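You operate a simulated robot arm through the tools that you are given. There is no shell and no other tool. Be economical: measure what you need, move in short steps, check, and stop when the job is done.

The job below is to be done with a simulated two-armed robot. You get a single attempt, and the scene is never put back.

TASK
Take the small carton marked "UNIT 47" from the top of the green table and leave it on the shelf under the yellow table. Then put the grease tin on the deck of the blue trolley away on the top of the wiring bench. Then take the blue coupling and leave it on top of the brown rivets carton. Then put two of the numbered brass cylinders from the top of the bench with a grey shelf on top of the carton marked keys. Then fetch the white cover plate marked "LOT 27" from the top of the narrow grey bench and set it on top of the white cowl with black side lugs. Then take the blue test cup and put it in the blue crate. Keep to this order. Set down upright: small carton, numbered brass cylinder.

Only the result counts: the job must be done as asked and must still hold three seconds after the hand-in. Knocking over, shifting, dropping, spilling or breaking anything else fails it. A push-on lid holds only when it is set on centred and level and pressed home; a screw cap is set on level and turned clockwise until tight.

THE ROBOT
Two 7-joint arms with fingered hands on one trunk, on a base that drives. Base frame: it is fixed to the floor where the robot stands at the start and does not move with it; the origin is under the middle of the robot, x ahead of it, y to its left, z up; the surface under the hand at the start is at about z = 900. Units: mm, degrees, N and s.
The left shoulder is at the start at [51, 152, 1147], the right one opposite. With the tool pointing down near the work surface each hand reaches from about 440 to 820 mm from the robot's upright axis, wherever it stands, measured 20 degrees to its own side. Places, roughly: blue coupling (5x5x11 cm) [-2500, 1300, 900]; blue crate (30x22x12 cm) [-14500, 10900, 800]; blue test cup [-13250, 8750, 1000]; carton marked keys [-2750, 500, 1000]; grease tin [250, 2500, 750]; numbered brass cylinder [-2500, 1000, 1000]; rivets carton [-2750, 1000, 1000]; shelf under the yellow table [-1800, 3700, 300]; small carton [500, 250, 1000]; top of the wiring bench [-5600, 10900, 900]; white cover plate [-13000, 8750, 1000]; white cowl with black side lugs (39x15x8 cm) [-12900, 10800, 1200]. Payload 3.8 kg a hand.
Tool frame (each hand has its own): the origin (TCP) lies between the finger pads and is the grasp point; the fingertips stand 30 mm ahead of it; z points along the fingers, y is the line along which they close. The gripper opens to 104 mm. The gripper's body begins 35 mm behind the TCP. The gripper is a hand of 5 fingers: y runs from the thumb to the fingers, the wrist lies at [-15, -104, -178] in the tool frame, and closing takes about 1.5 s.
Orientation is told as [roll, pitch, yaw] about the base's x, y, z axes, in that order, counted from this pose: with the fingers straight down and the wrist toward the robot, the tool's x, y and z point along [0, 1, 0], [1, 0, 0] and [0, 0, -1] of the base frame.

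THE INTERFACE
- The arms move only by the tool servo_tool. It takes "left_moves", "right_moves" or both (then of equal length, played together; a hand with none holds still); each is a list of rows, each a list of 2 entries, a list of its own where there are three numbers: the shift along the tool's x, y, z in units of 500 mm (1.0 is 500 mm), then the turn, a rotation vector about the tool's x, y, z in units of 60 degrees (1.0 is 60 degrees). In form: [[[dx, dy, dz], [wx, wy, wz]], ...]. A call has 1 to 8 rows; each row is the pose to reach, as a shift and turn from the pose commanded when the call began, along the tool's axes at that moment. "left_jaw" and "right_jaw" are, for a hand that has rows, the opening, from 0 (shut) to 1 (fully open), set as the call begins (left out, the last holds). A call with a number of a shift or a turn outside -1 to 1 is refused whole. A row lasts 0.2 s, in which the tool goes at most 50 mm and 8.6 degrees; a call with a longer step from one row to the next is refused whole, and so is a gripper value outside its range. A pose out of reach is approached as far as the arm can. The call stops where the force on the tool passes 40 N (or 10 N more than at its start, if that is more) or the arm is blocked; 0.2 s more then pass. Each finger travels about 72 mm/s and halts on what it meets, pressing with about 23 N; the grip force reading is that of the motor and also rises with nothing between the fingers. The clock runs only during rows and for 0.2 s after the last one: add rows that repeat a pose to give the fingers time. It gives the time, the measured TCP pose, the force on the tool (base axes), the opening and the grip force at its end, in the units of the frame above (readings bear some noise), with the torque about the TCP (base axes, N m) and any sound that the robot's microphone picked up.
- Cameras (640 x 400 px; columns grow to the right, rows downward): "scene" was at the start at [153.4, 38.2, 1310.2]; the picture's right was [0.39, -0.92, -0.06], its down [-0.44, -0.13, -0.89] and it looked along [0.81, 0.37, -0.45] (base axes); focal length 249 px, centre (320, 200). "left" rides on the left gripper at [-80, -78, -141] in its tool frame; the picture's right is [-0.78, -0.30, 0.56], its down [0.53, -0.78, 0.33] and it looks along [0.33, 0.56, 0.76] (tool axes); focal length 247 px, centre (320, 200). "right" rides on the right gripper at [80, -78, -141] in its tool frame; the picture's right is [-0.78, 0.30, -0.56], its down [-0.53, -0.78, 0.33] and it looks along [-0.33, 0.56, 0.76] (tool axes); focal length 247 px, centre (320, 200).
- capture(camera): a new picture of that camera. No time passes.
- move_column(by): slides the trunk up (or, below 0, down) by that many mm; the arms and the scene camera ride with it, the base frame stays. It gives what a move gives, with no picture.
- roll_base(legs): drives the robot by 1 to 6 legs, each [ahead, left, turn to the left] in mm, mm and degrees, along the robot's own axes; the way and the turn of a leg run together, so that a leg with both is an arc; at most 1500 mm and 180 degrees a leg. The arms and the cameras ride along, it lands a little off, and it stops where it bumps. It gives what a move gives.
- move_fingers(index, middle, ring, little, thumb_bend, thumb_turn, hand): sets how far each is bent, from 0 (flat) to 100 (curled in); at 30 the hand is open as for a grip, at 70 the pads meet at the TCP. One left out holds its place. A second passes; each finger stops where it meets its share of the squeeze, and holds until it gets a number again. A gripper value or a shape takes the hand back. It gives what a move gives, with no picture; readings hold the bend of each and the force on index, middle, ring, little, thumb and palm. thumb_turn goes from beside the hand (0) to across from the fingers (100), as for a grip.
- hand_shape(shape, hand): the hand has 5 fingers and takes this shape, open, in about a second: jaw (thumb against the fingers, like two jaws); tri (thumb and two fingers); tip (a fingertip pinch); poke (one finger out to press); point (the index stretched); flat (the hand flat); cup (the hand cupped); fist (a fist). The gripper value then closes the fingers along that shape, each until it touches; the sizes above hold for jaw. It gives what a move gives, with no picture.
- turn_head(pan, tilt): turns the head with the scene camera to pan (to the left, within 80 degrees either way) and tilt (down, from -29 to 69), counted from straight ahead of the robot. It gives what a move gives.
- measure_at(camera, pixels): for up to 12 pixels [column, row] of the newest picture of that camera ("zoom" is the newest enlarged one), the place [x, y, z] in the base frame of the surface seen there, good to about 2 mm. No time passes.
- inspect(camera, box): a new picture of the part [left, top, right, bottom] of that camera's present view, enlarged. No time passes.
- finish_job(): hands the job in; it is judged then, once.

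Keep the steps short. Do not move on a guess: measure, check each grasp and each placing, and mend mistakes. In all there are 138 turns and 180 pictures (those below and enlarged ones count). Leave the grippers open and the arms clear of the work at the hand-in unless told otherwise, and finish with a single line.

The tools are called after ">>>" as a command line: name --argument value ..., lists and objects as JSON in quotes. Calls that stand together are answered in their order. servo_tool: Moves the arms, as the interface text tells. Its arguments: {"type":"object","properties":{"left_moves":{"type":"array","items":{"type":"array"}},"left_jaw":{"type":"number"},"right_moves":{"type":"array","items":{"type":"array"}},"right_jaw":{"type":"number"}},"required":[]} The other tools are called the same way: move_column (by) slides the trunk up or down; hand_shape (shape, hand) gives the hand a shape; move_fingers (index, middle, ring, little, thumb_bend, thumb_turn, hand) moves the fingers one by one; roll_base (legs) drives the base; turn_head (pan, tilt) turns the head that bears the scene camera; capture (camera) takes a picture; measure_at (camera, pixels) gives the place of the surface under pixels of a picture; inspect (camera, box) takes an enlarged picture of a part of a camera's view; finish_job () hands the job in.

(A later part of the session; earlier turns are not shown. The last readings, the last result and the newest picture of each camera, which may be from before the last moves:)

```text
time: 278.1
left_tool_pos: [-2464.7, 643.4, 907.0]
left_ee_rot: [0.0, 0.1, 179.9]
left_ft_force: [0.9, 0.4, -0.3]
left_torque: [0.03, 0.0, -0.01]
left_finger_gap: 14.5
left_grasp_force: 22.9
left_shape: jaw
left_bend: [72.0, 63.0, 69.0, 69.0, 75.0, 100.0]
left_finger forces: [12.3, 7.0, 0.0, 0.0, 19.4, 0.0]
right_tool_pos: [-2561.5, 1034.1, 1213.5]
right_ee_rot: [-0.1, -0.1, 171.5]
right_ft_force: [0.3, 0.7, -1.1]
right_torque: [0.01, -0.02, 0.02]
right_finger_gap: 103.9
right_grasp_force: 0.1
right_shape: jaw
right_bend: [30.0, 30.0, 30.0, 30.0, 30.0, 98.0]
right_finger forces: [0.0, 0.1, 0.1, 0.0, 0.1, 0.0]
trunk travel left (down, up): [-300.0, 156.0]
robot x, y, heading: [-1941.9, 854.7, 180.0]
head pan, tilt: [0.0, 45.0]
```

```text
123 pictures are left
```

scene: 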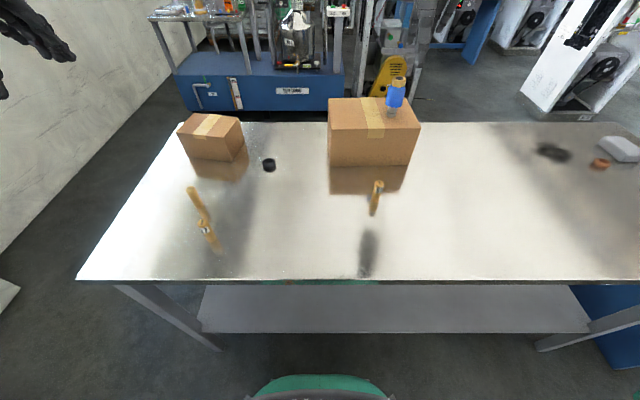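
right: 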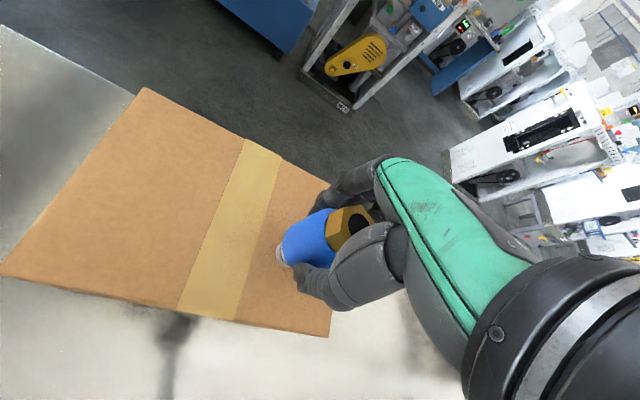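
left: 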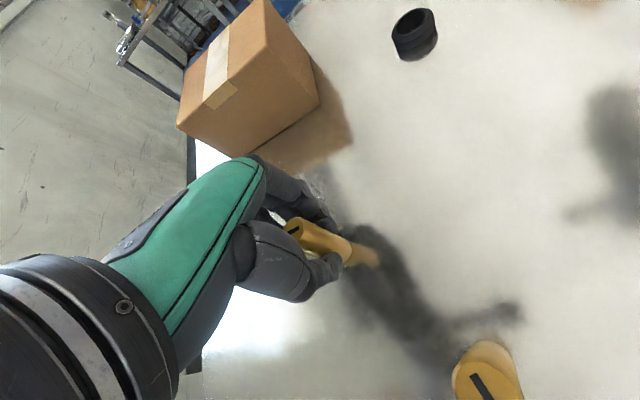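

Gripped. I lift 140 mm and carry it over the keys carton at (-2695,660).

>>> servo_tool --left_moves '[[[0, 0, -0.05], [0, 0, 0]], [[0, 0, -0.12], [0, 0, 0]], [[0, 0.02, -0.2], [0, 0, 0]], [[-0.005, 0.08, -0.26], [0, 0, 0]], [[-0.01, 0.16, -0.28], [0, 0, 0]], [[-0.015, 0.24, -0.28], [0, 0, 0]], [[-0.02, 0.32, -0.28], [0, 0, 0]], [[-0.03, 0.4, -0.28], [0, 0, 0]]]'

>>> servo_tool --left_moves '[[[-0.004, 0.06, 0.0], [0, 0, 0]], [[-0.004, 0.06, 0.04], [0, 0, 0]], [[-0.004, 0.06, 0.07], [0, 0, 0]]]'

>>> capture --camera "left"

>>> inspect --camera "scene" --box '[130, 30, 330, 200]'

```text
time: 279.9
left_tool_pos: [-2667.3, 660.7, 1046.3]
left_ee_rot: [0.2, 0.1, 180.0]
left_ft_force: [-0.5, -0.1, -1.0]
left_torque: [0.0, -0.03, -0.01]
left_finger_gap: 14.3
left_grasp_force: 23.1
left_shape: jaw
left_bend: [72.0, 63.0, 69.0, 69.0, 75.0, 100.0]
left_finger forces: [12.6, 7.8, 0.1, 0.1, 19.1, 0.0]
right_tool_pos: [-2562.5, 1037.6, 1211.8]
right_ee_rot: [-0.1, 0.2, 171.5]
right_ft_force: [0.5, 0.3, 0.2]
right_torque: [-0.02, -0.02, 0.02]
right_finger_gap: 104.0
right_grasp_force: 0.1
right_shape: jaw
right_bend: [30.0, 30.0, 30.0, 30.0, 30.0, 98.0]
right_finger forces: [0.1, 0.1, 0.0, 0.0, 0.0, 0.0]
trunk travel left (down, up): [-300.0, 156.0]
robot x, y, heading: [-1940.0, 856.8, 180.2]
head pan, tilt: [0.0, 45.0]
```

```text
time: 280.7
left_tool_pos: [-2695.6, 659.8, 1011.2]
left_ee_rot: [-0.1, 0.0, 179.9]
left_ft_force: [-0.6, 1.0, -1.6]
left_torque: [0.03, -0.02, -0.01]
left_finger_gap: 14.4
left_grasp_force: 22.9
left_shape: jaw
left_bend: [72.0, 63.0, 69.0, 69.0, 75.0, 100.0]
left_finger forces: [12.8, 8.0, 0.0, 0.0, 19.2, 0.0]
right_tool_pos: [-2561.3, 1034.5, 1211.8]
right_ee_rot: [-0.1, 0.0, 171.5]
right_ft_force: [-0.2, -0.2, 0.4]
right_torque: [0.0, 0.0, -0.02]
right_finger_gap: 103.9
right_grasp_force: 0.1
right_shape: jaw
right_bend: [30.0, 30.0, 30.0, 30.0, 30.0, 98.0]
right_finger forces: [0.0, 0.0, 0.1, 0.0, 0.0, 0.0]
trunk travel left (down, up): [-300.0, 156.0]
robot x, y, heading: [-1942.3, 858.1, 179.7]
head pan, tilt: [0.0, 45.0]
```

```text
122 pictures are left
```

left: 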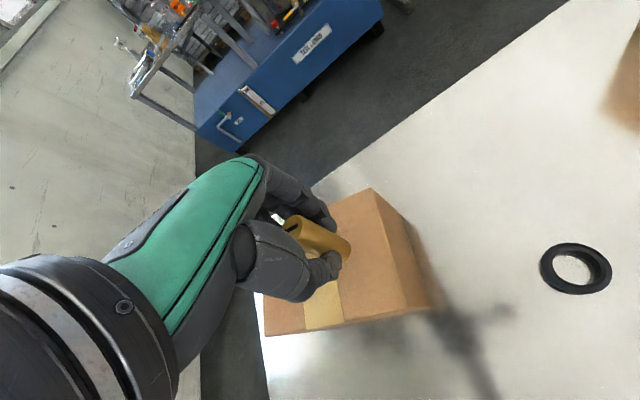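

```text
2.35 times, centred on (230, 115) of scene
```

zoom: 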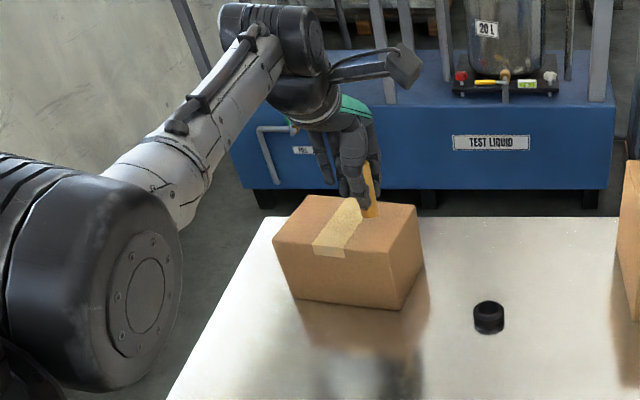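

Over the carton. I lower in small steps to contact (expected z≈997).

>>> servo_tool --left_moves '[[[0, 0, 0.014], [0, 0, 0]], [[0, 0, 0.022], [0, 0, 0]], [[0, 0, 0.026], [0, 0, 0]], [[0, 0, 0.029], [0, 0, 0]]]'

```text
time: 281.7
left_tool_pos: [-2693.4, 661.5, 996.0]
left_ee_rot: [0.0, 0.0, 179.9]
left_ft_force: [0.5, 0.8, -0.6]
left_torque: [0.0, 0.01, -0.04]
left_finger_gap: 14.3
left_grasp_force: 22.7
left_shape: jaw
left_bend: [72.0, 63.0, 69.0, 69.0, 75.0, 100.0]
left_finger forces: [13.1, 7.9, 0.1, 0.1, 19.5, 0.0]
left hand out of reach, approached as far as the arm can: row 2
right_tool_pos: [-2561.2, 1036.8, 1213.8]
right_ee_rot: [-0.1, 0.0, 171.5]
right_ft_force: [-0.7, 0.4, 0.1]
right_torque: [0.0, -0.02, 0.0]
right_finger_gap: 103.8
right_grasp_force: 0.0
right_shape: jaw
right_bend: [30.0, 30.0, 30.0, 30.0, 30.0, 98.0]
right_finger forces: [0.0, 0.0, 0.0, 0.1, 0.0, 0.1]
trunk travel left (down, up): [-300.0, 156.0]
robot x, y, heading: [-1938.4, 856.3, 180.0]
head pan, tilt: [0.0, 45.0]
```

>>> servo_tool --left_moves '[[[0, 0, 0.002], [0, 0, 0]], [[0, 0, 0.004], [0, 0, 0]]]'

```text
time: 282.3
left_tool_pos: [-2695.3, 661.0, 995.2]
left_ee_rot: [0.0, -0.2, 179.9]
left_ft_force: [1.2, -0.8, 4.7]
left_torque: [0.02, 0.0, 0.0]
left_finger_gap: 14.3
left_grasp_force: 23.5
left_shape: jaw
left_bend: [72.0, 63.0, 69.0, 69.0, 75.0, 100.0]
left_finger forces: [12.6, 8.1, 0.0, 0.0, 20.5, 0.0]
right_tool_pos: [-2559.7, 1037.0, 1214.3]
right_ee_rot: [-0.1, 0.0, 171.5]
right_ft_force: [0.7, -0.2, -0.5]
right_torque: [0.01, 0.01, -0.01]
right_finger_gap: 103.8
right_grasp_force: 0.1
right_shape: jaw
right_bend: [30.0, 30.0, 30.0, 30.0, 30.0, 98.0]
right_finger forces: [0.0, 0.0, 0.0, 0.0, 0.0, 0.0]
trunk travel left (down, up): [-300.0, 156.0]
robot x, y, heading: [-1939.6, 858.1, 180.2]
head pan, tilt: [0.0, 45.0]
```

Contact. I ease 1 mm, open and rise straight up.

>>> servo_tool --left_moves '[[[0, 0, -0.003], [0, 0, 0]]]'

>>> servo_tool --left_moves '[[[0, 0, 0], [0, 0, 0]], [[0, 0, 0], [0, 0, 0]], [[0, 0, 0], [0, 0, 0]], [[0, 0, 0], [0, 0, 0]], [[0, 0, 0], [0, 0, 0]], [[0, 0, 0], [0, 0, 0]], [[0, 0, 0], [0, 0, 0]]]' --left_jaw 1

>>> servo_tool --left_moves '[[[0, 0, -0.04], [0, 0, 0]], [[0, 0, -0.1], [0, 0, 0]], [[0, 0, -0.16], [0, 0, 0]], [[0, 0, -0.22], [0, 0, 0]], [[0, -0.08, -0.24], [0, 0, 0]], [[0, -0.16, -0.24], [0, 0, 0]], [[0, -0.24, -0.24], [0, 0, 0]], [[0, -0.32, -0.24], [0, 0, 0]]]'

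>>> capture --camera "left"

>>> inspect --camera "scene" --box '[130, 60, 330, 260]'

```text
time: 282.7
left_tool_pos: [-2693.4, 661.5, 995.4]
left_ee_rot: [0.0, -0.2, 179.9]
left_ft_force: [2.5, 0.4, 5.2]
left_torque: [0.0, 0.0, -0.02]
left_finger_gap: 14.3
left_grasp_force: 22.4
left_shape: jaw
left_bend: [72.0, 63.0, 69.0, 69.0, 75.0, 100.0]
left_finger forces: [12.5, 8.3, 0.1, 0.1, 20.7, 0.0]
right_tool_pos: [-2560.3, 1037.0, 1214.1]
right_ee_rot: [-0.1, 0.0, 171.5]
right_ft_force: [0.2, 0.5, 0.8]
right_torque: [-0.02, -0.03, 0.02]
right_finger_gap: 104.0
right_grasp_force: 0.0
right_shape: jaw
right_bend: [30.0, 30.0, 30.0, 30.0, 30.0, 98.0]
right_finger forces: [0.0, 0.1, 0.1, 0.1, 0.0, 0.0]
trunk travel left (down, up): [-300.0, 156.0]
robot x, y, heading: [-1940.7, 856.7, 179.7]
head pan, tilt: [0.0, 45.0]
```

```text
time: 284.3
left_tool_pos: [-2695.4, 661.3, 994.6]
left_ee_rot: [0.0, -0.1, 179.9]
left_ft_force: [0.6, 0.4, -0.1]
left_torque: [-0.02, -0.01, 0.0]
left_finger_gap: 103.6
left_grasp_force: 0.0
left_shape: jaw
left_bend: [30.0, 30.0, 30.0, 30.0, 30.0, 98.0]
left_finger forces: [0.0, 0.0, 0.0, 0.0, 0.0, 0.1]
right_tool_pos: [-2561.7, 1036.1, 1213.0]
right_ee_rot: [-0.2, 0.1, 171.5]
right_ft_force: [-0.2, -0.1, -0.3]
right_torque: [0.0, 0.0, 0.0]
right_finger_gap: 103.8
right_grasp_force: 0.1
right_shape: jaw
right_bend: [30.0, 30.0, 30.0, 30.0, 30.0, 98.0]
right_finger forces: [0.1, 0.1, 0.1, 0.0, 0.1, 0.0]
trunk travel left (down, up): [-300.0, 156.0]
robot x, y, heading: [-1940.0, 857.4, 179.7]
head pan, tilt: [0.0, 45.0]
```

```text
time: 286.1
left_tool_pos: [-2688.2, 664.7, 1133.3]
left_ee_rot: [0.0, 0.2, 179.9]
left_ft_force: [0.2, -0.3, 0.7]
left_torque: [0.0, 0.02, -0.01]
left_finger_gap: 103.7
left_grasp_force: 0.0
left_shape: jaw
left_bend: [30.0, 30.0, 30.0, 30.0, 30.0, 98.0]
left_finger forces: [0.1, 0.0, 0.0, 0.0, 0.0, 0.0]
left hand out of reach, approached as far as the arm can: row 5, 6, 7, 8
right_tool_pos: [-2560.2, 1035.5, 1212.7]
right_ee_rot: [0.0, 0.0, 171.5]
right_ft_force: [-0.2, -0.4, 0.2]
right_torque: [-0.02, 0.0, 0.01]
right_finger_gap: 104.1
right_grasp_force: 0.1
right_shape: jaw
right_bend: [30.0, 30.0, 30.0, 30.0, 30.0, 98.0]
right_finger forces: [0.1, 0.0, 0.1, 0.0, 0.1, 0.1]
trunk travel left (down, up): [-300.0, 156.0]
robot x, y, heading: [-1939.8, 859.1, 180.1]
head pan, tilt: [0.0, 45.0]
```

```text
120 pictures are left
```

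left: 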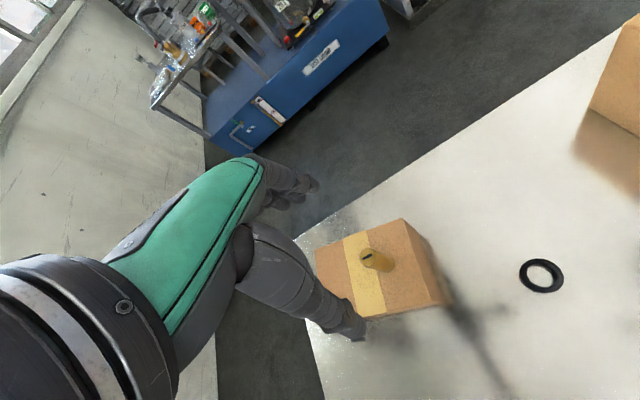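

```text
2.00 times, centred on (230, 160) of scene
```

zoom: 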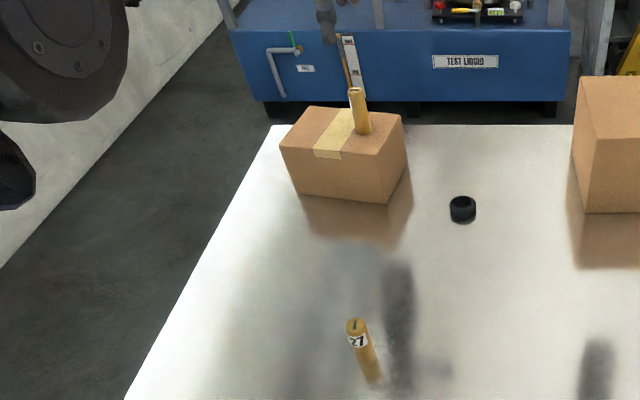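

Cylinder stands upright on the keys carton. The hand stuck at a limit on retraction; I try withdrawing a bit lower (z≈1090).

>>> servo_tool --left_moves '[[[0, 0, 0.04], [0, 0, 0]], [[0, -0.04, 0.08], [0, 0, 0]], [[0, -0.1, 0.08], [0, 0, 0]], [[0, -0.18, 0.08], [0, 0, 0]], [[0, -0.26, 0.08], [0, 0, 0]], [[0, -0.34, 0.08], [0, 0, 0]], [[0, -0.42, 0.08], [0, 0, 0]], [[0, -0.5, 0.08], [0, 0, 0]]]'

```text
time: 287.9
left_tool_pos: [-2691.7, 667.0, 1107.0]
left_ee_rot: [0.0, 0.1, 179.9]
left_ft_force: [0.0, 0.0, 0.1]
left_torque: [0.01, -0.01, -0.06]
left_finger_gap: 103.5
left_grasp_force: 0.0
left_shape: jaw
left_bend: [30.0, 30.0, 30.0, 30.0, 30.0, 98.0]
left_finger forces: [0.0, 0.1, 0.1, 0.0, 0.1, 0.0]
left hand out of reach, approached as far as the arm can: row 2, 3, 4, 5, 6, 7, 8
right_tool_pos: [-2561.8, 1037.3, 1213.5]
right_ee_rot: [0.0, 0.1, 171.5]
right_ft_force: [-0.2, 0.2, -0.8]
right_torque: [-0.01, -0.01, 0.02]
right_finger_gap: 103.8
right_grasp_force: 0.1
right_shape: jaw
right_bend: [30.0, 30.0, 30.0, 30.0, 30.0, 98.0]
right_finger forces: [0.1, 0.0, 0.0, 0.1, 0.0, 0.0]
trunk travel left (down, up): [-300.0, 156.0]
robot x, y, heading: [-1937.6, 856.7, 179.8]
head pan, tilt: [0.0, 45.0]
```

>>> servo_tool --left_moves '[[[0.05, -0.03, 0], [0, 0, 0]], [[0.1, -0.06, 0], [0, 0, 0]], [[0.15, -0.1, 0], [0, 0, 0]], [[0.2, -0.15, 0], [0, 0, 0]], [[0.25, -0.2, 0], [0, 0, 0]], [[0.25, -0.28, 0], [0, 0, 0]], [[0.2, -0.34, 0], [0, 0, 0]]]'

>>> capture --camera "scene"

```text
time: 289.5
left_tool_pos: [-2676.4, 531.0, 1132.7]
left_ee_rot: [0.1, 0.1, 179.9]
left_ft_force: [-0.5, 0.7, 0.3]
left_torque: [0.0, -0.02, -0.02]
left_finger_gap: 103.7
left_grasp_force: 0.1
left_shape: jaw
left_bend: [30.0, 30.0, 30.0, 30.0, 30.0, 98.0]
left_finger forces: [0.0, 0.0, 0.1, 0.1, 0.0, 0.1]
left hand out of reach, approached as far as the arm can: row 1, 2, 3, 4, 5, 6, 7
right_tool_pos: [-2561.9, 1036.0, 1213.8]
right_ee_rot: [-0.1, 0.0, 171.5]
right_ft_force: [-0.6, 0.5, 0.0]
right_torque: [-0.03, -0.01, 0.01]
right_finger_gap: 103.8
right_grasp_force: 0.1
right_shape: jaw
right_bend: [30.0, 30.0, 30.0, 30.0, 30.0, 98.0]
right_finger forces: [0.0, 0.0, 0.0, 0.0, 0.0, 0.0]
trunk travel left (down, up): [-300.0, 156.0]
robot x, y, heading: [-1940.0, 856.9, 179.9]
head pan, tilt: [0.0, 45.0]
```

```text
118 pictures are left
```

scene: 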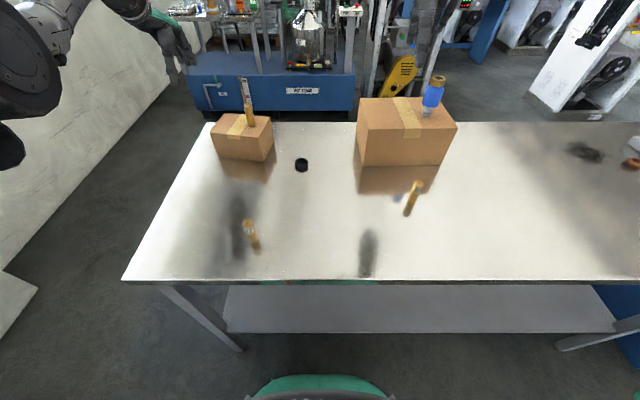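

The solver is stuck near a limit. I probe with single pure motions: down, then inward, then a wrist turn.

>>> servo_tool --left_moves '[[[0, 0, 0.05], [0, 0, 0]], [[0, 0, 0.1], [0, 0, 0]]]'

>>> servo_tool --left_moves '[[[0, 0, 0], [0, 0, 0.1]], [[0, 0, 0], [0, 0, 0.2]], [[0, 0, 0], [0, 0, 0.3]], [[0, 0, 0], [0, 0, 0.4]]]'

>>> servo_tool --left_moves '[[[0, -0.05, 0], [0, 0, 0]], [[0, -0.1, 0], [0, 0, 0]]]'

```text
time: 290.1
left_tool_pos: [-2681.3, 529.3, 1077.1]
left_ee_rot: [0.0, 0.2, 179.9]
left_ft_force: [-0.6, 0.5, 0.2]
left_torque: [0.0, 0.02, 0.03]
left_finger_gap: 103.8
left_grasp_force: 0.0
left_shape: jaw
left_bend: [30.0, 30.0, 30.0, 30.0, 30.0, 98.0]
left_finger forces: [0.0, 0.0, 0.0, 0.0, 0.1, 0.0]
left hand out of reach, approached as far as the arm can: row 1, 2
right_tool_pos: [-2561.1, 1036.7, 1213.3]
right_ee_rot: [0.0, 0.1, 171.4]
right_ft_force: [0.2, -0.6, 0.2]
right_torque: [-0.01, 0.01, -0.01]
right_finger_gap: 103.8
right_grasp_force: 0.0
right_shape: jaw
right_bend: [30.0, 30.0, 30.0, 30.0, 30.0, 98.0]
right_finger forces: [0.0, 0.0, 0.0, 0.0, 0.0, 0.0]
trunk travel left (down, up): [-300.0, 156.0]
robot x, y, heading: [-1939.0, 856.8, 179.9]
head pan, tilt: [0.0, 45.0]
```

```text
time: 291.1
left_tool_pos: [-2658.3, 534.6, 1075.9]
left_ee_rot: [0.0, 0.3, 155.8]
left_ft_force: [0.1, -0.7, -0.7]
left_torque: [0.02, 0.0, 0.02]
left_finger_gap: 103.7
left_grasp_force: 0.0
left_shape: jaw
left_bend: [30.0, 30.0, 30.0, 30.0, 30.0, 98.0]
left_finger forces: [0.1, 0.1, 0.1, 0.0, 0.0, 0.0]
left hand out of reach, approached as far as the arm can: row 2, 3, 4
right_tool_pos: [-2561.1, 1035.6, 1213.2]
right_ee_rot: [0.0, 0.1, 171.4]
right_ft_force: [-0.2, 0.0, -0.3]
right_torque: [0.02, 0.0, 0.04]
right_finger_gap: 103.8
right_grasp_force: 0.0
right_shape: jaw
right_bend: [30.0, 30.0, 30.0, 30.0, 30.0, 98.0]
right_finger forces: [0.0, 0.0, 0.1, 0.0, 0.0, 0.0]
trunk travel left (down, up): [-300.0, 156.0]
robot x, y, heading: [-1945.0, 855.1, 180.0]
head pan, tilt: [0.0, 45.0]
```

```text
time: 291.7
left_tool_pos: [-2650.0, 506.5, 1077.8]
left_ee_rot: [-0.1, 0.0, 155.9]
left_ft_force: [0.3, -0.2, -0.5]
left_torque: [0.01, 0.03, 0.0]
left_finger_gap: 104.0
left_grasp_force: 0.0
left_shape: jaw
left_bend: [30.0, 30.0, 30.0, 30.0, 30.0, 98.0]
left_finger forces: [0.1, 0.0, 0.0, 0.0, 0.0, 0.0]
left hand out of reach, approached as far as the arm can: row 1, 2
right_tool_pos: [-2560.6, 1035.4, 1214.1]
right_ee_rot: [-0.1, 0.0, 171.5]
right_ft_force: [0.3, 0.5, -0.5]
right_torque: [0.01, -0.01, -0.01]
right_finger_gap: 103.7
right_grasp_force: 0.0
right_shape: jaw
right_bend: [30.0, 30.0, 30.0, 30.0, 30.0, 98.0]
right_finger forces: [0.0, 0.0, 0.0, 0.0, 0.1, 0.0]
trunk travel left (down, up): [-300.0, 156.0]
robot x, y, heading: [-1937.8, 853.5, 179.9]
head pan, tilt: [0.0, 45.0]
```

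The arm is fully straight (singular). I command a long purely radial inward move toward the shoulder to make the elbow bend; the path (z≈1077) is clear of the cylinder.

>>> servo_tool --left_moves '[[[-0.07, -0.065, -0.01], [0, 0, 0]], [[-0.14, -0.13, -0.02], [0, 0, 0]], [[-0.21, -0.195, -0.02], [0, 0, 0]], [[-0.28, -0.26, -0.02], [0, 0, 0]], [[-0.35, -0.325, -0.02], [0, 0, 0]], [[-0.42, -0.39, -0.02], [0, 0, 0]], [[-0.42, -0.39, -0.02], [0, 0, 0]], [[-0.42, -0.39, -0.02], [0, 0, 0]]]'

```text
time: 293.5
left_tool_pos: [-2660.0, 559.1, 1123.1]
left_ee_rot: [0.0, 0.0, 155.9]
left_ft_force: [0.0, 0.0, -0.4]
left_torque: [0.03, 0.0, -0.02]
left_finger_gap: 104.2
left_grasp_force: 0.0
left_shape: jaw
left_bend: [30.0, 30.0, 30.0, 30.0, 30.0, 98.0]
left_finger forces: [0.0, 0.0, 0.0, 0.0, 0.1, 0.0]
left hand out of reach, approached as far as the arm can: row 1, 2, 3, 4, 5, 6, 7, 8
right_tool_pos: [-2562.3, 1033.9, 1213.8]
right_ee_rot: [-0.2, 0.0, 171.5]
right_ft_force: [-0.2, -0.9, 0.3]
right_torque: [0.0, 0.0, 0.03]
right_finger_gap: 103.8
right_grasp_force: 0.1
right_shape: jaw
right_bend: [30.0, 30.0, 30.0, 30.0, 30.0, 98.0]
right_finger forces: [0.0, 0.1, 0.1, 0.1, 0.0, 0.0]
trunk travel left (down, up): [-300.0, 156.0]
robot x, y, heading: [-1944.4, 857.0, 180.1]
head pan, tilt: [0.0, 45.0]
```

Still stuck; perhaps the elbow passed just beyond its longest point. I command outward first (so it crosses back), then inward.

>>> servo_tool --left_moves '[[[0.07, 0.065, 0], [0, 0, 0]], [[0.14, 0.13, 0], [0, 0, 0]], [[0.21, 0.195, 0], [0, 0, 0]], [[0.28, 0.26, 0], [0, 0, 0]]]'

>>> servo_tool --left_moves '[[[-0.03, -0.03, 0], [0, 0, 0]], [[-0.07, -0.065, 0], [0, 0, 0]], [[-0.14, -0.13, 0], [0, 0, 0]]]'

```text
time: 294.5
left_tool_pos: [-2661.3, 548.4, 1112.9]
left_ee_rot: [0.0, 0.1, 155.9]
left_ft_force: [0.2, 0.2, -0.3]
left_torque: [-0.01, 0.0, 0.0]
left_finger_gap: 103.9
left_grasp_force: 0.1
left_shape: jaw
left_bend: [30.0, 30.0, 30.0, 30.0, 30.0, 98.0]
left_finger forces: [0.0, 0.1, 0.1, 0.0, 0.1, 0.1]
left hand out of reach, approached as far as the arm can: row 1, 2, 3, 4
right_tool_pos: [-2561.6, 1036.5, 1212.5]
right_ee_rot: [-0.2, 0.0, 171.6]
right_ft_force: [0.2, -0.2, -0.1]
right_torque: [-0.01, -0.04, 0.03]
right_finger_gap: 104.0
right_grasp_force: 0.0
right_shape: jaw
right_bend: [30.0, 30.0, 30.0, 30.0, 30.0, 98.0]
right_finger forces: [0.0, 0.0, 0.0, 0.0, 0.0, 0.1]
trunk travel left (down, up): [-300.0, 156.0]
robot x, y, heading: [-1941.0, 858.9, 180.0]
head pan, tilt: [0.0, 45.0]
```

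```text
time: 295.3
left_tool_pos: [-2570.8, 587.1, 1116.7]
left_ee_rot: [-0.1, 0.1, 156.0]
left_ft_force: [0.5, -0.5, 0.0]
left_torque: [-0.01, 0.04, 0.01]
left_finger_gap: 103.9
left_grasp_force: 0.1
left_shape: jaw
left_bend: [30.0, 30.0, 30.0, 30.0, 30.0, 98.0]
left_finger forces: [0.0, 0.1, 0.0, 0.0, 0.0, 0.1]
right_tool_pos: [-2560.6, 1036.9, 1214.5]
right_ee_rot: [0.0, 0.0, 171.6]
right_ft_force: [-1.4, 0.7, -0.5]
right_torque: [0.0, 0.01, 0.0]
right_finger_gap: 103.8
right_grasp_force: 0.1
right_shape: jaw
right_bend: [30.0, 30.0, 30.0, 30.0, 30.0, 98.0]
right_finger forces: [0.0, 0.1, 0.0, 0.0, 0.0, 0.0]
trunk travel left (down, up): [-300.0, 156.0]
robot x, y, heading: [-1941.4, 857.2, 179.8]
head pan, tilt: [0.0, 45.0]
```

That freed the arm. I now go above "27" at (-2366,704), z≈1010, yaw back to 180.

>>> servo_tool --left_moves '[[[-0.048, -0.035, 0.02], [0, 0, -0.05]], [[-0.095, -0.07, 0.04], [0, 0, -0.1]], [[-0.143, -0.105, 0.07], [0, 0, -0.15]], [[-0.19, -0.14, 0.1], [0, 0, -0.2]], [[-0.238, -0.175, 0.13], [0, 0, -0.25]], [[-0.285, -0.21, 0.16], [0, 0, -0.3]], [[-0.333, -0.245, 0.19], [0, 0, -0.35]], [[-0.38, -0.28, 0.214], [0, 0, -0.4]]]'

>>> capture --camera "left"

```text
time: 297.1
left_tool_pos: [-2365.6, 703.3, 1011.1]
left_ee_rot: [0.0, 0.0, 180.1]
left_ft_force: [-0.1, 0.7, 0.2]
left_torque: [0.02, -0.02, 0.01]
left_finger_gap: 103.9
left_grasp_force: 0.0
left_shape: jaw
left_bend: [30.0, 30.0, 30.0, 30.0, 30.0, 98.0]
left_finger forces: [0.0, 0.1, 0.1, 0.1, 0.1, 0.0]
right_tool_pos: [-2560.8, 1035.8, 1213.9]
right_ee_rot: [-0.1, 0.0, 171.6]
right_ft_force: [0.8, -0.1, -0.2]
right_torque: [0.01, -0.04, 0.0]
right_finger_gap: 103.7
right_grasp_force: 0.0
right_shape: jaw
right_bend: [30.0, 30.0, 30.0, 30.0, 30.0, 98.0]
right_finger forces: [0.0, 0.0, 0.0, 0.1, 0.0, 0.0]
trunk travel left (down, up): [-300.0, 156.0]
robot x, y, heading: [-1944.3, 858.8, 179.6]
head pan, tilt: [0.0, 45.0]
```

```text
117 pictures are left
```

left: 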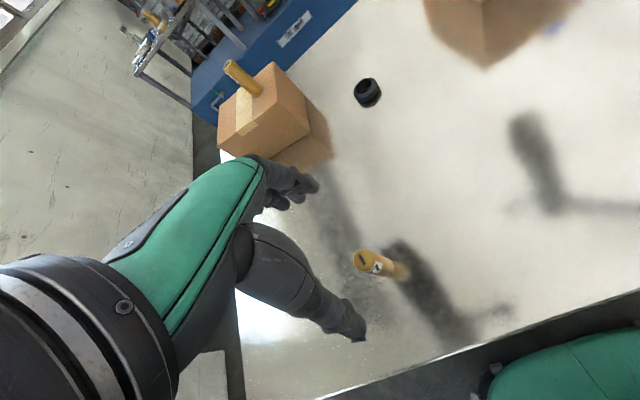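

Same picture as for A, so aligned. I descend, close and lift.

>>> servo_tool --left_moves '[[[0, 0.004, 0.05], [0, 0, 0]], [[0, 0.004, 0.1], [0, 0, 0]], [[0, 0.004, 0.16], [0, 0, 0]], [[0, 0.004, 0.2], [0, 0, 0]], [[0, 0.004, 0.211], [0, 0, 0]]]'

>>> servo_tool --left_moves '[[[0, 0, 0], [0, 0, 0]], [[0, 0, 0], [0, 0, 0]], [[0, 0, 0], [0, 0, 0]], [[0, 0, 0], [0, 0, 0]], [[0, 0, 0], [0, 0, 0]], [[0, 0, 0], [0, 0, 0]], [[0, 0, 0], [0, 0, 0]], [[0, 0, 0], [0, 0, 0]]]' --left_jaw 0

>>> servo_tool --left_moves '[[[0, 0, -0.05], [0, 0, 0]], [[0, 0, -0.12], [0, 0, 0]], [[0, 0, -0.2], [0, 0, 0]], [[0, 0, -0.28], [0, 0, 0]], [[0.05, 0.06, -0.33], [0, 0, 0]], [[0.1, 0.12, -0.36], [0, 0, 0]], [[0.16, 0.18, -0.36], [0, 0, 0]], [[0.22, 0.24, -0.36], [0, 0, 0]]]'

>>> capture --camera "left"

```text
time: 298.3
left_tool_pos: [-2368.0, 702.6, 905.9]
left_ee_rot: [0.0, 0.1, 179.9]
left_ft_force: [0.2, 0.3, 0.2]
left_torque: [0.01, 0.04, 0.02]
left_finger_gap: 103.9
left_grasp_force: 0.0
left_shape: jaw
left_bend: [30.0, 30.0, 30.0, 30.0, 30.0, 98.0]
left_finger forces: [0.1, 0.1, 0.1, 0.0, 0.0, 0.0]
right_tool_pos: [-2562.6, 1036.2, 1212.7]
right_ee_rot: [-0.1, 0.1, 171.5]
right_ft_force: [0.1, -0.2, -1.0]
right_torque: [0.04, 0.0, 0.04]
right_finger_gap: 103.6
right_grasp_force: 0.2
right_shape: jaw
right_bend: [30.0, 30.0, 30.0, 30.0, 30.0, 98.0]
right_finger forces: [0.0, 0.0, 0.0, 0.0, 0.1, 0.0]
trunk travel left (down, up): [-300.0, 156.0]
robot x, y, heading: [-1939.4, 857.9, 180.1]
head pan, tilt: [0.0, 45.0]
```

```text
time: 300.1
left_tool_pos: [-2369.2, 702.3, 906.0]
left_ee_rot: [0.0, 0.1, 180.0]
left_ft_force: [0.2, -0.2, 0.8]
left_torque: [0.01, -0.03, -0.03]
left_finger_gap: 14.5
left_grasp_force: 23.1
left_shape: jaw
left_bend: [72.0, 67.0, 70.0, 70.0, 75.0, 100.0]
left_finger forces: [12.5, 6.3, 0.0, 0.1, 19.4, 0.0]
right_tool_pos: [-2560.6, 1036.4, 1214.2]
right_ee_rot: [-0.1, 0.0, 171.5]
right_ft_force: [-0.1, 0.2, 0.2]
right_torque: [0.0, 0.01, 0.01]
right_finger_gap: 103.9
right_grasp_force: 0.1
right_shape: jaw
right_bend: [30.0, 30.0, 30.0, 30.0, 30.0, 98.0]
right_finger forces: [0.0, 0.0, 0.0, 0.1, 0.0, 0.0]
trunk travel left (down, up): [-300.0, 156.0]
robot x, y, heading: [-1941.6, 855.7, 180.1]
head pan, tilt: [0.0, 45.0]
```

```text
time: 301.9
left_tool_pos: [-2490.6, 589.8, 1085.3]
left_ee_rot: [-0.1, 0.1, 179.9]
left_ft_force: [-0.8, 0.6, -0.7]
left_torque: [0.0, -0.02, 0.01]
left_finger_gap: 14.3
left_grasp_force: 22.5
left_shape: jaw
left_bend: [72.0, 67.0, 70.0, 70.0, 75.0, 100.0]
left_finger forces: [12.8, 6.7, 0.1, 0.0, 19.0, 0.0]
right_tool_pos: [-2563.4, 1034.8, 1212.3]
right_ee_rot: [-0.3, 0.1, 171.5]
right_ft_force: [-0.1, -0.6, -0.7]
right_torque: [0.0, -0.04, 0.0]
right_finger_gap: 103.7
right_grasp_force: 0.1
right_shape: jaw
right_bend: [30.0, 30.0, 30.0, 30.0, 30.0, 98.0]
right_finger forces: [0.0, 0.1, 0.1, 0.0, 0.0, 0.0]
trunk travel left (down, up): [-300.0, 156.0]
robot x, y, heading: [-1940.6, 858.4, 179.8]
head pan, tilt: [0.0, 45.0]
```

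```text
116 pictures are left
```

left: 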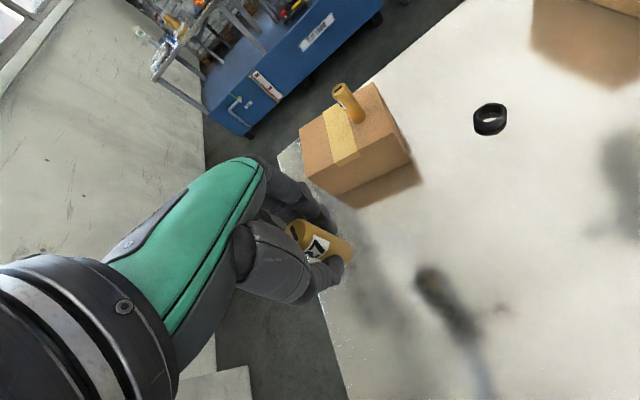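

Held. I measure the carton top and first cylinder again from here, then drive 50 mm nearer and 60 mm left.

>>> measure_at --camera "left" --pixels '[[302, 133], [376, 86], [407, 160], [342, 192], [340, 90], [356, 121], [352, 155], [330, 140]]'

>>> roll_base --legs '[[50, 60, 0]]'

```text
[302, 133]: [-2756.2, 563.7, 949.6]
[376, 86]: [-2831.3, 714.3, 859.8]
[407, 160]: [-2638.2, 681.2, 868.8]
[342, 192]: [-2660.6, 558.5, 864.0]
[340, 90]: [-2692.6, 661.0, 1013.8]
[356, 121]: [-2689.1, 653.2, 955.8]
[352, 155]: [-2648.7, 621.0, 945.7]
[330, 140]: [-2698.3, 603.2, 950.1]
```

```text
time: 303.0
left_tool_pos: [-2537.1, 535.5, 1088.0]
left_ee_rot: [0.1, 0.0, 179.9]
left_ft_force: [-0.5, -0.2, -0.7]
left_torque: [-0.03, -0.01, -0.02]
left_finger_gap: 14.1
left_grasp_force: 22.6
left_shape: jaw
left_bend: [72.0, 67.0, 70.0, 70.0, 75.0, 100.0]
left_finger forces: [12.8, 6.7, 0.1, 0.1, 19.2, 0.0]
right_tool_pos: [-2609.7, 979.1, 1214.0]
right_ee_rot: [0.1, 0.0, 171.5]
right_ft_force: [0.3, 0.0, 0.8]
right_torque: [0.0, -0.02, 0.01]
right_finger_gap: 104.0
right_grasp_force: 0.1
right_shape: jaw
right_bend: [30.0, 30.0, 30.0, 30.0, 30.0, 98.0]
right_finger forces: [0.1, 0.0, 0.0, 0.0, 0.0, 0.1]
trunk travel left (down, up): [-300.0, 156.0]
robot x, y, heading: [-1985.2, 796.9, 179.7]
head pan, tilt: [0.0, 45.0]
```

Target (-2695,588), 70 mm from the first cylinder. I move over and down to z≈1010.

>>> servo_tool --left_moves '[[[-0.02, 0.06, 0], [0, 0, 0]], [[-0.04, 0.12, 0], [0, 0, 0]], [[-0.06, 0.18, 0], [0, 0, 0]], [[-0.08, 0.24, 0], [0, 0, 0]], [[-0.105, 0.316, 0], [0, 0, 0]], [[-0.105, 0.316, 0.05], [0, 0, 0]], [[-0.105, 0.316, 0.1], [0, 0, 0]], [[-0.105, 0.316, 0.15], [0, 0, 0]]]'

>>> capture --camera "left"

>>> inspect --camera "scene" --box '[130, 30, 330, 200]'

```text
time: 304.8
left_tool_pos: [-2698.5, 585.4, 1009.9]
left_ee_rot: [0.0, 0.0, 179.9]
left_ft_force: [0.4, -0.1, -1.5]
left_torque: [0.0, -0.02, -0.01]
left_finger_gap: 14.4
left_grasp_force: 22.9
left_shape: jaw
left_bend: [72.0, 67.0, 70.0, 70.0, 75.0, 100.0]
left_finger forces: [12.9, 6.8, 0.1, 0.1, 19.1, 0.0]
right_tool_pos: [-2611.5, 977.4, 1212.6]
right_ee_rot: [-0.1, 0.1, 171.6]
right_ft_force: [0.3, 0.9, 0.0]
right_torque: [0.0, 0.0, -0.01]
right_finger_gap: 103.9
right_grasp_force: 0.1
right_shape: jaw
right_bend: [30.0, 30.0, 30.0, 30.0, 30.0, 98.0]
right_finger forces: [0.0, 0.0, 0.0, 0.0, 0.0, 0.1]
trunk travel left (down, up): [-300.0, 156.0]
robot x, y, heading: [-1989.3, 798.3, 179.8]
head pan, tilt: [0.0, 45.0]
```

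```text
115 pictures are left
```

left: 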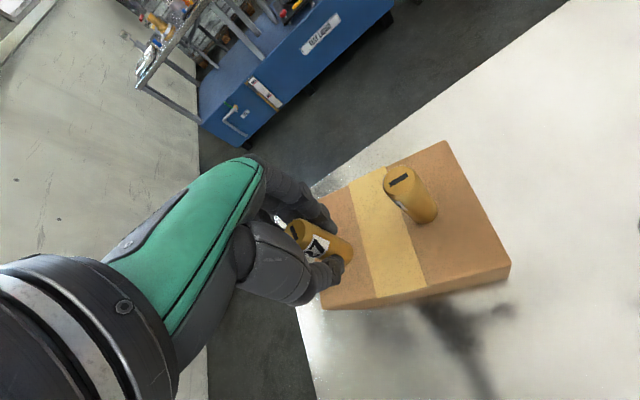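

```text
2.35 times, centred on (230, 115) of scene
```

zoom: 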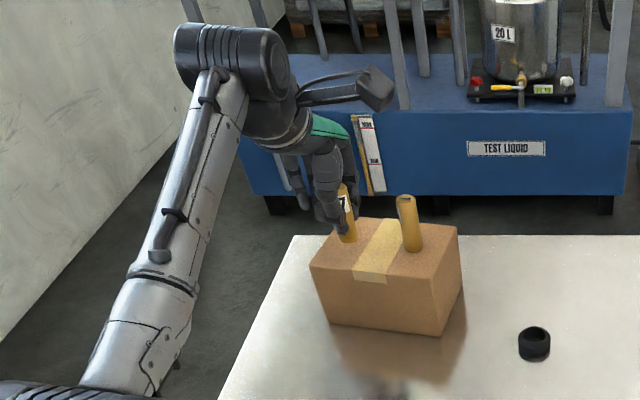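

Good. I lower to contact.

>>> servo_tool --left_moves '[[[0, 0, 0.014], [0, 0, 0]], [[0, 0, 0.022], [0, 0, 0]], [[0, 0, 0.026], [0, 0, 0]], [[0, 0, 0.029], [0, 0, 0]], [[0, 0, 0.031], [0, 0, 0]]]'

```text
time: 306.0
left_tool_pos: [-2696.9, 585.8, 996.1]
left_ee_rot: [0.0, 0.0, 179.9]
left_ft_force: [-0.4, 0.4, 2.5]
left_torque: [0.0, 0.03, -0.01]
left_finger_gap: 14.2
left_grasp_force: 23.2
left_shape: jaw
left_bend: [72.0, 67.0, 70.0, 70.0, 75.0, 100.0]
left_finger forces: [12.9, 7.0, 0.0, 0.0, 19.6, 0.0]
right_tool_pos: [-2610.5, 976.3, 1213.7]
right_ee_rot: [-0.2, -0.1, 171.5]
right_ft_force: [0.0, 0.8, -0.4]
right_torque: [-0.02, -0.02, 0.01]
right_finger_gap: 103.8
right_grasp_force: 0.0
right_shape: jaw
right_bend: [30.0, 30.0, 30.0, 30.0, 30.0, 98.0]
right_finger forces: [0.1, 0.0, 0.0, 0.1, 0.0, 0.0]
trunk travel left (down, up): [-300.0, 156.0]
robot x, y, heading: [-1991.5, 799.6, 179.9]
head pan, tilt: [0.0, 45.0]
```

Contact. I open, rise, and draw back.

>>> servo_tool --left_moves '[[[0, 0, -0.001], [0, 0, 0]], [[0, 0, -0.001], [0, 0, 0]], [[0, 0, -0.001], [0, 0, 0]], [[0, 0, -0.001], [0, 0, 0]], [[0, 0, -0.001], [0, 0, 0]], [[0, 0, -0.001], [0, 0, 0]], [[0, 0, -0.001], [0, 0, 0]]]' --left_jaw 1

>>> servo_tool --left_moves '[[[0, 0, -0.04], [0, 0, 0]], [[0, 0, -0.1], [0, 0, 0]], [[0, 0, -0.16], [0, 0, 0]], [[0, 0, -0.2], [0, 0, 0]], [[0, -0.07, -0.24], [0, 0, 0]], [[0, -0.14, -0.28], [0, 0, 0]], [[0, -0.22, -0.32], [0, 0, 0]], [[0, -0.3, -0.36], [0, 0, 0]]]'

>>> inspect --camera "scene" --box '[130, 50, 490, 250]'

```text
time: 307.6
left_tool_pos: [-2696.2, 585.2, 996.1]
left_ee_rot: [0.1, 0.1, 179.9]
left_ft_force: [-0.3, 0.0, -0.4]
left_torque: [-0.05, -0.03, -0.02]
left_finger_gap: 103.7
left_grasp_force: 0.0
left_shape: jaw
left_bend: [30.0, 30.0, 30.0, 30.0, 30.0, 98.0]
left_finger forces: [0.0, 0.0, 0.0, 0.1, 0.1, 0.0]
right_tool_pos: [-2611.5, 977.7, 1213.8]
right_ee_rot: [-0.1, 0.0, 171.5]
right_ft_force: [-0.3, -0.1, -0.3]
right_torque: [-0.01, -0.03, -0.01]
right_finger_gap: 104.0
right_grasp_force: 0.1
right_shape: jaw
right_bend: [30.0, 30.0, 30.0, 30.0, 30.0, 98.0]
right_finger forces: [0.1, 0.0, 0.0, 0.0, 0.0, 0.0]
trunk travel left (down, up): [-300.0, 156.0]
robot x, y, heading: [-1986.6, 801.9, 180.0]
head pan, tilt: [0.0, 45.0]
```

```text
time: 309.4
left_tool_pos: [-2545.0, 583.9, 1176.3]
left_ee_rot: [0.1, 0.2, 180.0]
left_ft_force: [0.2, 0.3, -0.7]
left_torque: [0.01, 0.04, -0.01]
left_finger_gap: 103.8
left_grasp_force: 0.0
left_shape: jaw
left_bend: [30.0, 30.0, 30.0, 30.0, 30.0, 98.0]
left_finger forces: [0.0, 0.1, 0.1, 0.1, 0.0, 0.0]
right_tool_pos: [-2610.8, 976.8, 1213.9]
right_ee_rot: [-0.1, 0.0, 171.5]
right_ft_force: [0.5, 0.6, -0.3]
right_torque: [-0.02, 0.02, -0.02]
right_finger_gap: 103.9
right_grasp_force: 0.0
right_shape: jaw
right_bend: [30.0, 30.0, 30.0, 30.0, 30.0, 98.0]
right_finger forces: [0.0, 0.0, 0.1, 0.0, 0.1, 0.0]
trunk travel left (down, up): [-300.0, 156.0]
robot x, y, heading: [-1988.8, 801.2, 179.9]
head pan, tilt: [0.0, 45.0]
```

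```text
1.78 times, centred on (310, 150) of scene
```

zoom: 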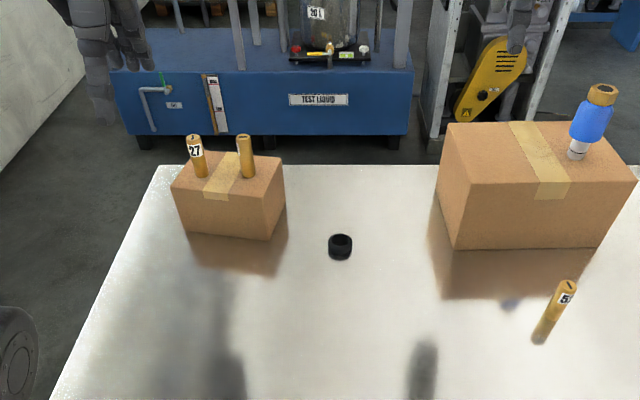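

Both cylinders stand on the keys carton; the coupling on the rivets carton. I draw the right hand back and drive back to the aisle and turn to +y.

>>> servo_tool --right_moves '[[[0, -0.07, 0], [0, 0, 0]], [[0, -0.14, 0], [0, 0, 0]], [[0, -0.21, 0], [0, 0, 0]], [[0, -0.28, 0], [0, 0, 0]]]' --left_moves '[[[0, -0.04, 0], [0, 0, 0]], [[0, -0.08, 0], [0, 0, 0]], [[0, -0.12, 0], [0, 0, 0]], [[0, -0.16, 0], [0, 0, 0]]]'

>>> roll_base --legs '[[-1180, 0, 0], [0, 0, -90]]'

>>> roll_base --legs '[[1500, 0, 0], [1500, 0, 0], [1500, 0, 0], [1500, 0, 0]]'

```text
time: 310.4
left_tool_pos: [-2463.9, 585.2, 1175.6]
left_ee_rot: [-0.1, 0.0, 180.0]
left_ft_force: [0.2, 0.7, 0.1]
left_torque: [-0.02, -0.02, 0.0]
left_finger_gap: 103.6
left_grasp_force: 0.1
left_shape: jaw
left_bend: [30.0, 30.0, 30.0, 30.0, 30.0, 98.0]
left_finger forces: [0.0, 0.0, 0.0, 0.0, 0.0, 0.1]
right_tool_pos: [-2469.2, 957.3, 1214.8]
right_ee_rot: [-0.1, 0.0, 171.5]
right_ft_force: [-0.8, -0.3, -0.6]
right_torque: [0.0, 0.03, 0.03]
right_finger_gap: 103.7
right_grasp_force: 0.0
right_shape: jaw
right_bend: [30.0, 30.0, 30.0, 30.0, 30.0, 98.0]
right_finger forces: [0.0, 0.0, 0.1, 0.0, 0.0, 0.0]
trunk travel left (down, up): [-300.0, 156.0]
robot x, y, heading: [-1991.9, 798.2, 179.7]
head pan, tilt: [0.0, 45.0]
```

```text
time: 320.1
left_tool_pos: [-1024.9, 1271.4, 1174.5]
left_ee_rot: [0.0, 0.0, 88.4]
left_ft_force: [0.3, 0.1, -1.0]
left_torque: [0.02, -0.02, 0.0]
left_finger_gap: 103.7
left_grasp_force: 0.3
left_shape: jaw
left_bend: [30.0, 30.0, 30.0, 30.0, 30.0, 98.0]
left_finger forces: [0.0, 0.0, 0.0, 0.0, 0.0, 0.0]
right_tool_pos: [-654.7, 1267.6, 1213.1]
right_ee_rot: [-0.1, 0.0, 80.0]
right_ft_force: [1.3, -0.5, -0.3]
right_torque: [0.0, -0.02, 0.0]
right_finger_gap: 104.1
right_grasp_force: 0.1
right_shape: jaw
right_bend: [30.0, 30.0, 30.0, 30.0, 30.0, 98.0]
right_finger forces: [0.0, 0.0, 0.1, 0.1, 0.0, 0.0]
trunk travel left (down, up): [-300.0, 156.0]
robot x, y, heading: [-827.8, 789.3, 88.6]
head pan, tilt: [0.0, 45.0]
```

```text
time: 348.7
left_tool_pos: [-771.8, 7287.2, 1174.7]
left_ee_rot: [0.1, 0.2, 87.4]
left_ft_force: [-0.3, -1.0, -0.4]
left_torque: [-0.02, 0.0, -0.05]
left_finger_gap: 103.5
left_grasp_force: 0.1
left_shape: jaw
left_bend: [30.0, 30.0, 30.0, 30.0, 30.0, 98.0]
left_finger forces: [0.0, 0.1, 0.0, 0.0, 0.0, 0.0]
right_tool_pos: [-399.2, 7275.6, 1212.7]
right_ee_rot: [-0.1, -0.1, 79.0]
right_ft_force: [-0.1, -0.1, -1.3]
right_torque: [0.02, 0.0, -0.01]
right_finger_gap: 104.0
right_grasp_force: 0.1
right_shape: jaw
right_bend: [30.0, 30.0, 30.0, 30.0, 30.0, 98.0]
right_finger forces: [0.0, 0.0, 0.0, 0.0, 0.1, 0.0]
trunk travel left (down, up): [-300.0, 156.0]
robot x, y, heading: [-579.3, 6798.0, 87.6]
head pan, tilt: [0.0, 45.0]
```

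>>> roll_base --legs '[[0, 0, 4], [1500, 0, 0], [1530, 0, 0.0]]'

```text
refused: 1530 is not a number from -1500 to 1500
```

>>> roll_base --legs '[[0, 0, 4], [1500, 0, 0], [1500, 0, 0], [0, 0, 88.4]]'

>>> turn_head --pan 0 --tilt 12

>>> capture --camera "scene"

```text
time: 367.4
left_tool_pos: [-1132.1, 9586.4, 1176.8]
left_ee_rot: [0.1, 0.1, -179.7]
left_ft_force: [0.0, 0.2, 0.4]
left_torque: [-0.01, 0.0, 0.03]
left_finger_gap: 103.9
left_grasp_force: 0.0
left_shape: jaw
left_bend: [30.0, 30.0, 30.0, 30.0, 30.0, 98.0]
left_finger forces: [0.0, 0.1, 0.0, 0.1, 0.1, 0.1]
right_tool_pos: [-1138.7, 9958.8, 1213.6]
right_ee_rot: [-0.1, 0.0, 171.8]
right_ft_force: [0.5, -1.1, 0.4]
right_torque: [-0.01, -0.03, 0.0]
right_finger_gap: 103.8
right_grasp_force: 0.0
right_shape: jaw
right_bend: [30.0, 30.0, 30.0, 30.0, 30.0, 98.0]
right_finger forces: [0.1, 0.0, 0.1, 0.1, 0.0, 0.0]
trunk travel left (down, up): [-300.0, 156.0]
robot x, y, heading: [-654.8, 9804.5, -179.6]
head pan, tilt: [0.0, 45.0]
```

```text
time: 368.4
left_tool_pos: [-1132.1, 9586.2, 1176.4]
left_ee_rot: [0.0, 0.1, -179.8]
left_ft_force: [0.7, -1.0, 0.5]
left_torque: [0.02, -0.02, 0.0]
left_finger_gap: 103.7
left_grasp_force: 0.1
left_shape: jaw
left_bend: [30.0, 30.0, 30.0, 30.0, 30.0, 98.0]
left_finger forces: [0.0, 0.1, 0.0, 0.0, 0.0, 0.0]
right_tool_pos: [-1139.8, 9959.3, 1213.1]
right_ee_rot: [-0.1, 0.1, 171.8]
right_ft_force: [-0.1, 0.2, 0.7]
right_torque: [0.04, -0.03, 0.02]
right_finger_gap: 103.9
right_grasp_force: 0.0
right_shape: jaw
right_bend: [30.0, 30.0, 30.0, 30.0, 30.0, 98.0]
right_finger forces: [0.0, 0.1, 0.0, 0.0, 0.0, 0.0]
trunk travel left (down, up): [-300.0, 156.0]
robot x, y, heading: [-657.3, 9802.3, -180.0]
head pan, tilt: [0.0, 12.0]
```

```text
112 pictures are left
```

scene: 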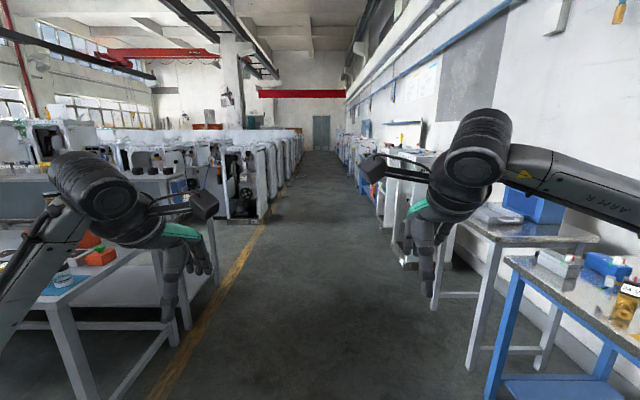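

The corridor is clear. I drive 6000 mm and check the drift.

>>> roll_base --legs '[[1500, 0, 0], [1500, 0, 0], [1500, 0, 0], [1500, 0, 0]]'

```text
time: 396.9
left_tool_pos: [-7121.6, 9583.6, 1177.0]
left_ee_rot: [0.0, 0.1, 179.9]
left_ft_force: [-0.5, -0.2, 0.2]
left_torque: [0.01, 0.0, 0.02]
left_finger_gap: 103.6
left_grasp_force: 0.0
left_shape: jaw
left_bend: [30.0, 30.0, 30.0, 30.0, 30.0, 98.0]
left_finger forces: [0.0, 0.0, 0.0, 0.1, 0.0, 0.1]
right_tool_pos: [-7129.1, 9955.1, 1213.4]
right_ee_rot: [-0.1, 0.0, 171.5]
right_ft_force: [0.3, -1.0, 0.8]
right_torque: [0.02, 0.02, -0.01]
right_finger_gap: 103.7
right_grasp_force: 0.2
right_shape: jaw
right_bend: [30.0, 30.0, 30.0, 30.0, 30.0, 98.0]
right_finger forces: [0.0, 0.1, 0.0, 0.0, 0.1, 0.0]
trunk travel left (down, up): [-300.0, 156.0]
robot x, y, heading: [-6645.3, 9795.3, 180.1]
head pan, tilt: [0.0, 12.0]
```

>>> roll_base --legs '[[1500, 0, 0], [1500, 0, 0], [1500, 0, 0]]'

>>> capture --camera "scene"

```text
time: 418.4
left_tool_pos: [-11640.9, 9626.3, 1175.4]
left_ee_rot: [0.0, 0.1, 179.7]
left_ft_force: [0.6, 0.6, 0.2]
left_torque: [0.0, -0.01, 0.0]
left_finger_gap: 103.9
left_grasp_force: 0.0
left_shape: jaw
left_bend: [30.0, 30.0, 30.0, 30.0, 30.0, 98.0]
left_finger forces: [0.1, 0.1, 0.1, 0.0, 0.0, 0.1]
right_tool_pos: [-11644.6, 9997.3, 1213.4]
right_ee_rot: [-0.1, -0.1, 171.3]
right_ft_force: [-0.2, -0.1, -0.3]
right_torque: [0.03, 0.03, -0.03]
right_finger_gap: 104.1
right_grasp_force: 0.1
right_shape: jaw
right_bend: [30.0, 30.0, 30.0, 30.0, 30.0, 98.0]
right_finger forces: [0.1, 0.0, 0.1, 0.1, 0.1, 0.0]
trunk travel left (down, up): [-300.0, 156.0]
robot x, y, heading: [-11165.7, 9837.4, 179.7]
head pan, tilt: [0.0, 12.0]
```

```text
111 pictures are left
```

scene: 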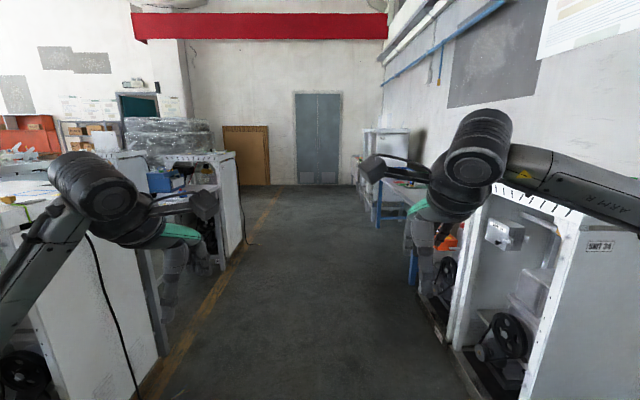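

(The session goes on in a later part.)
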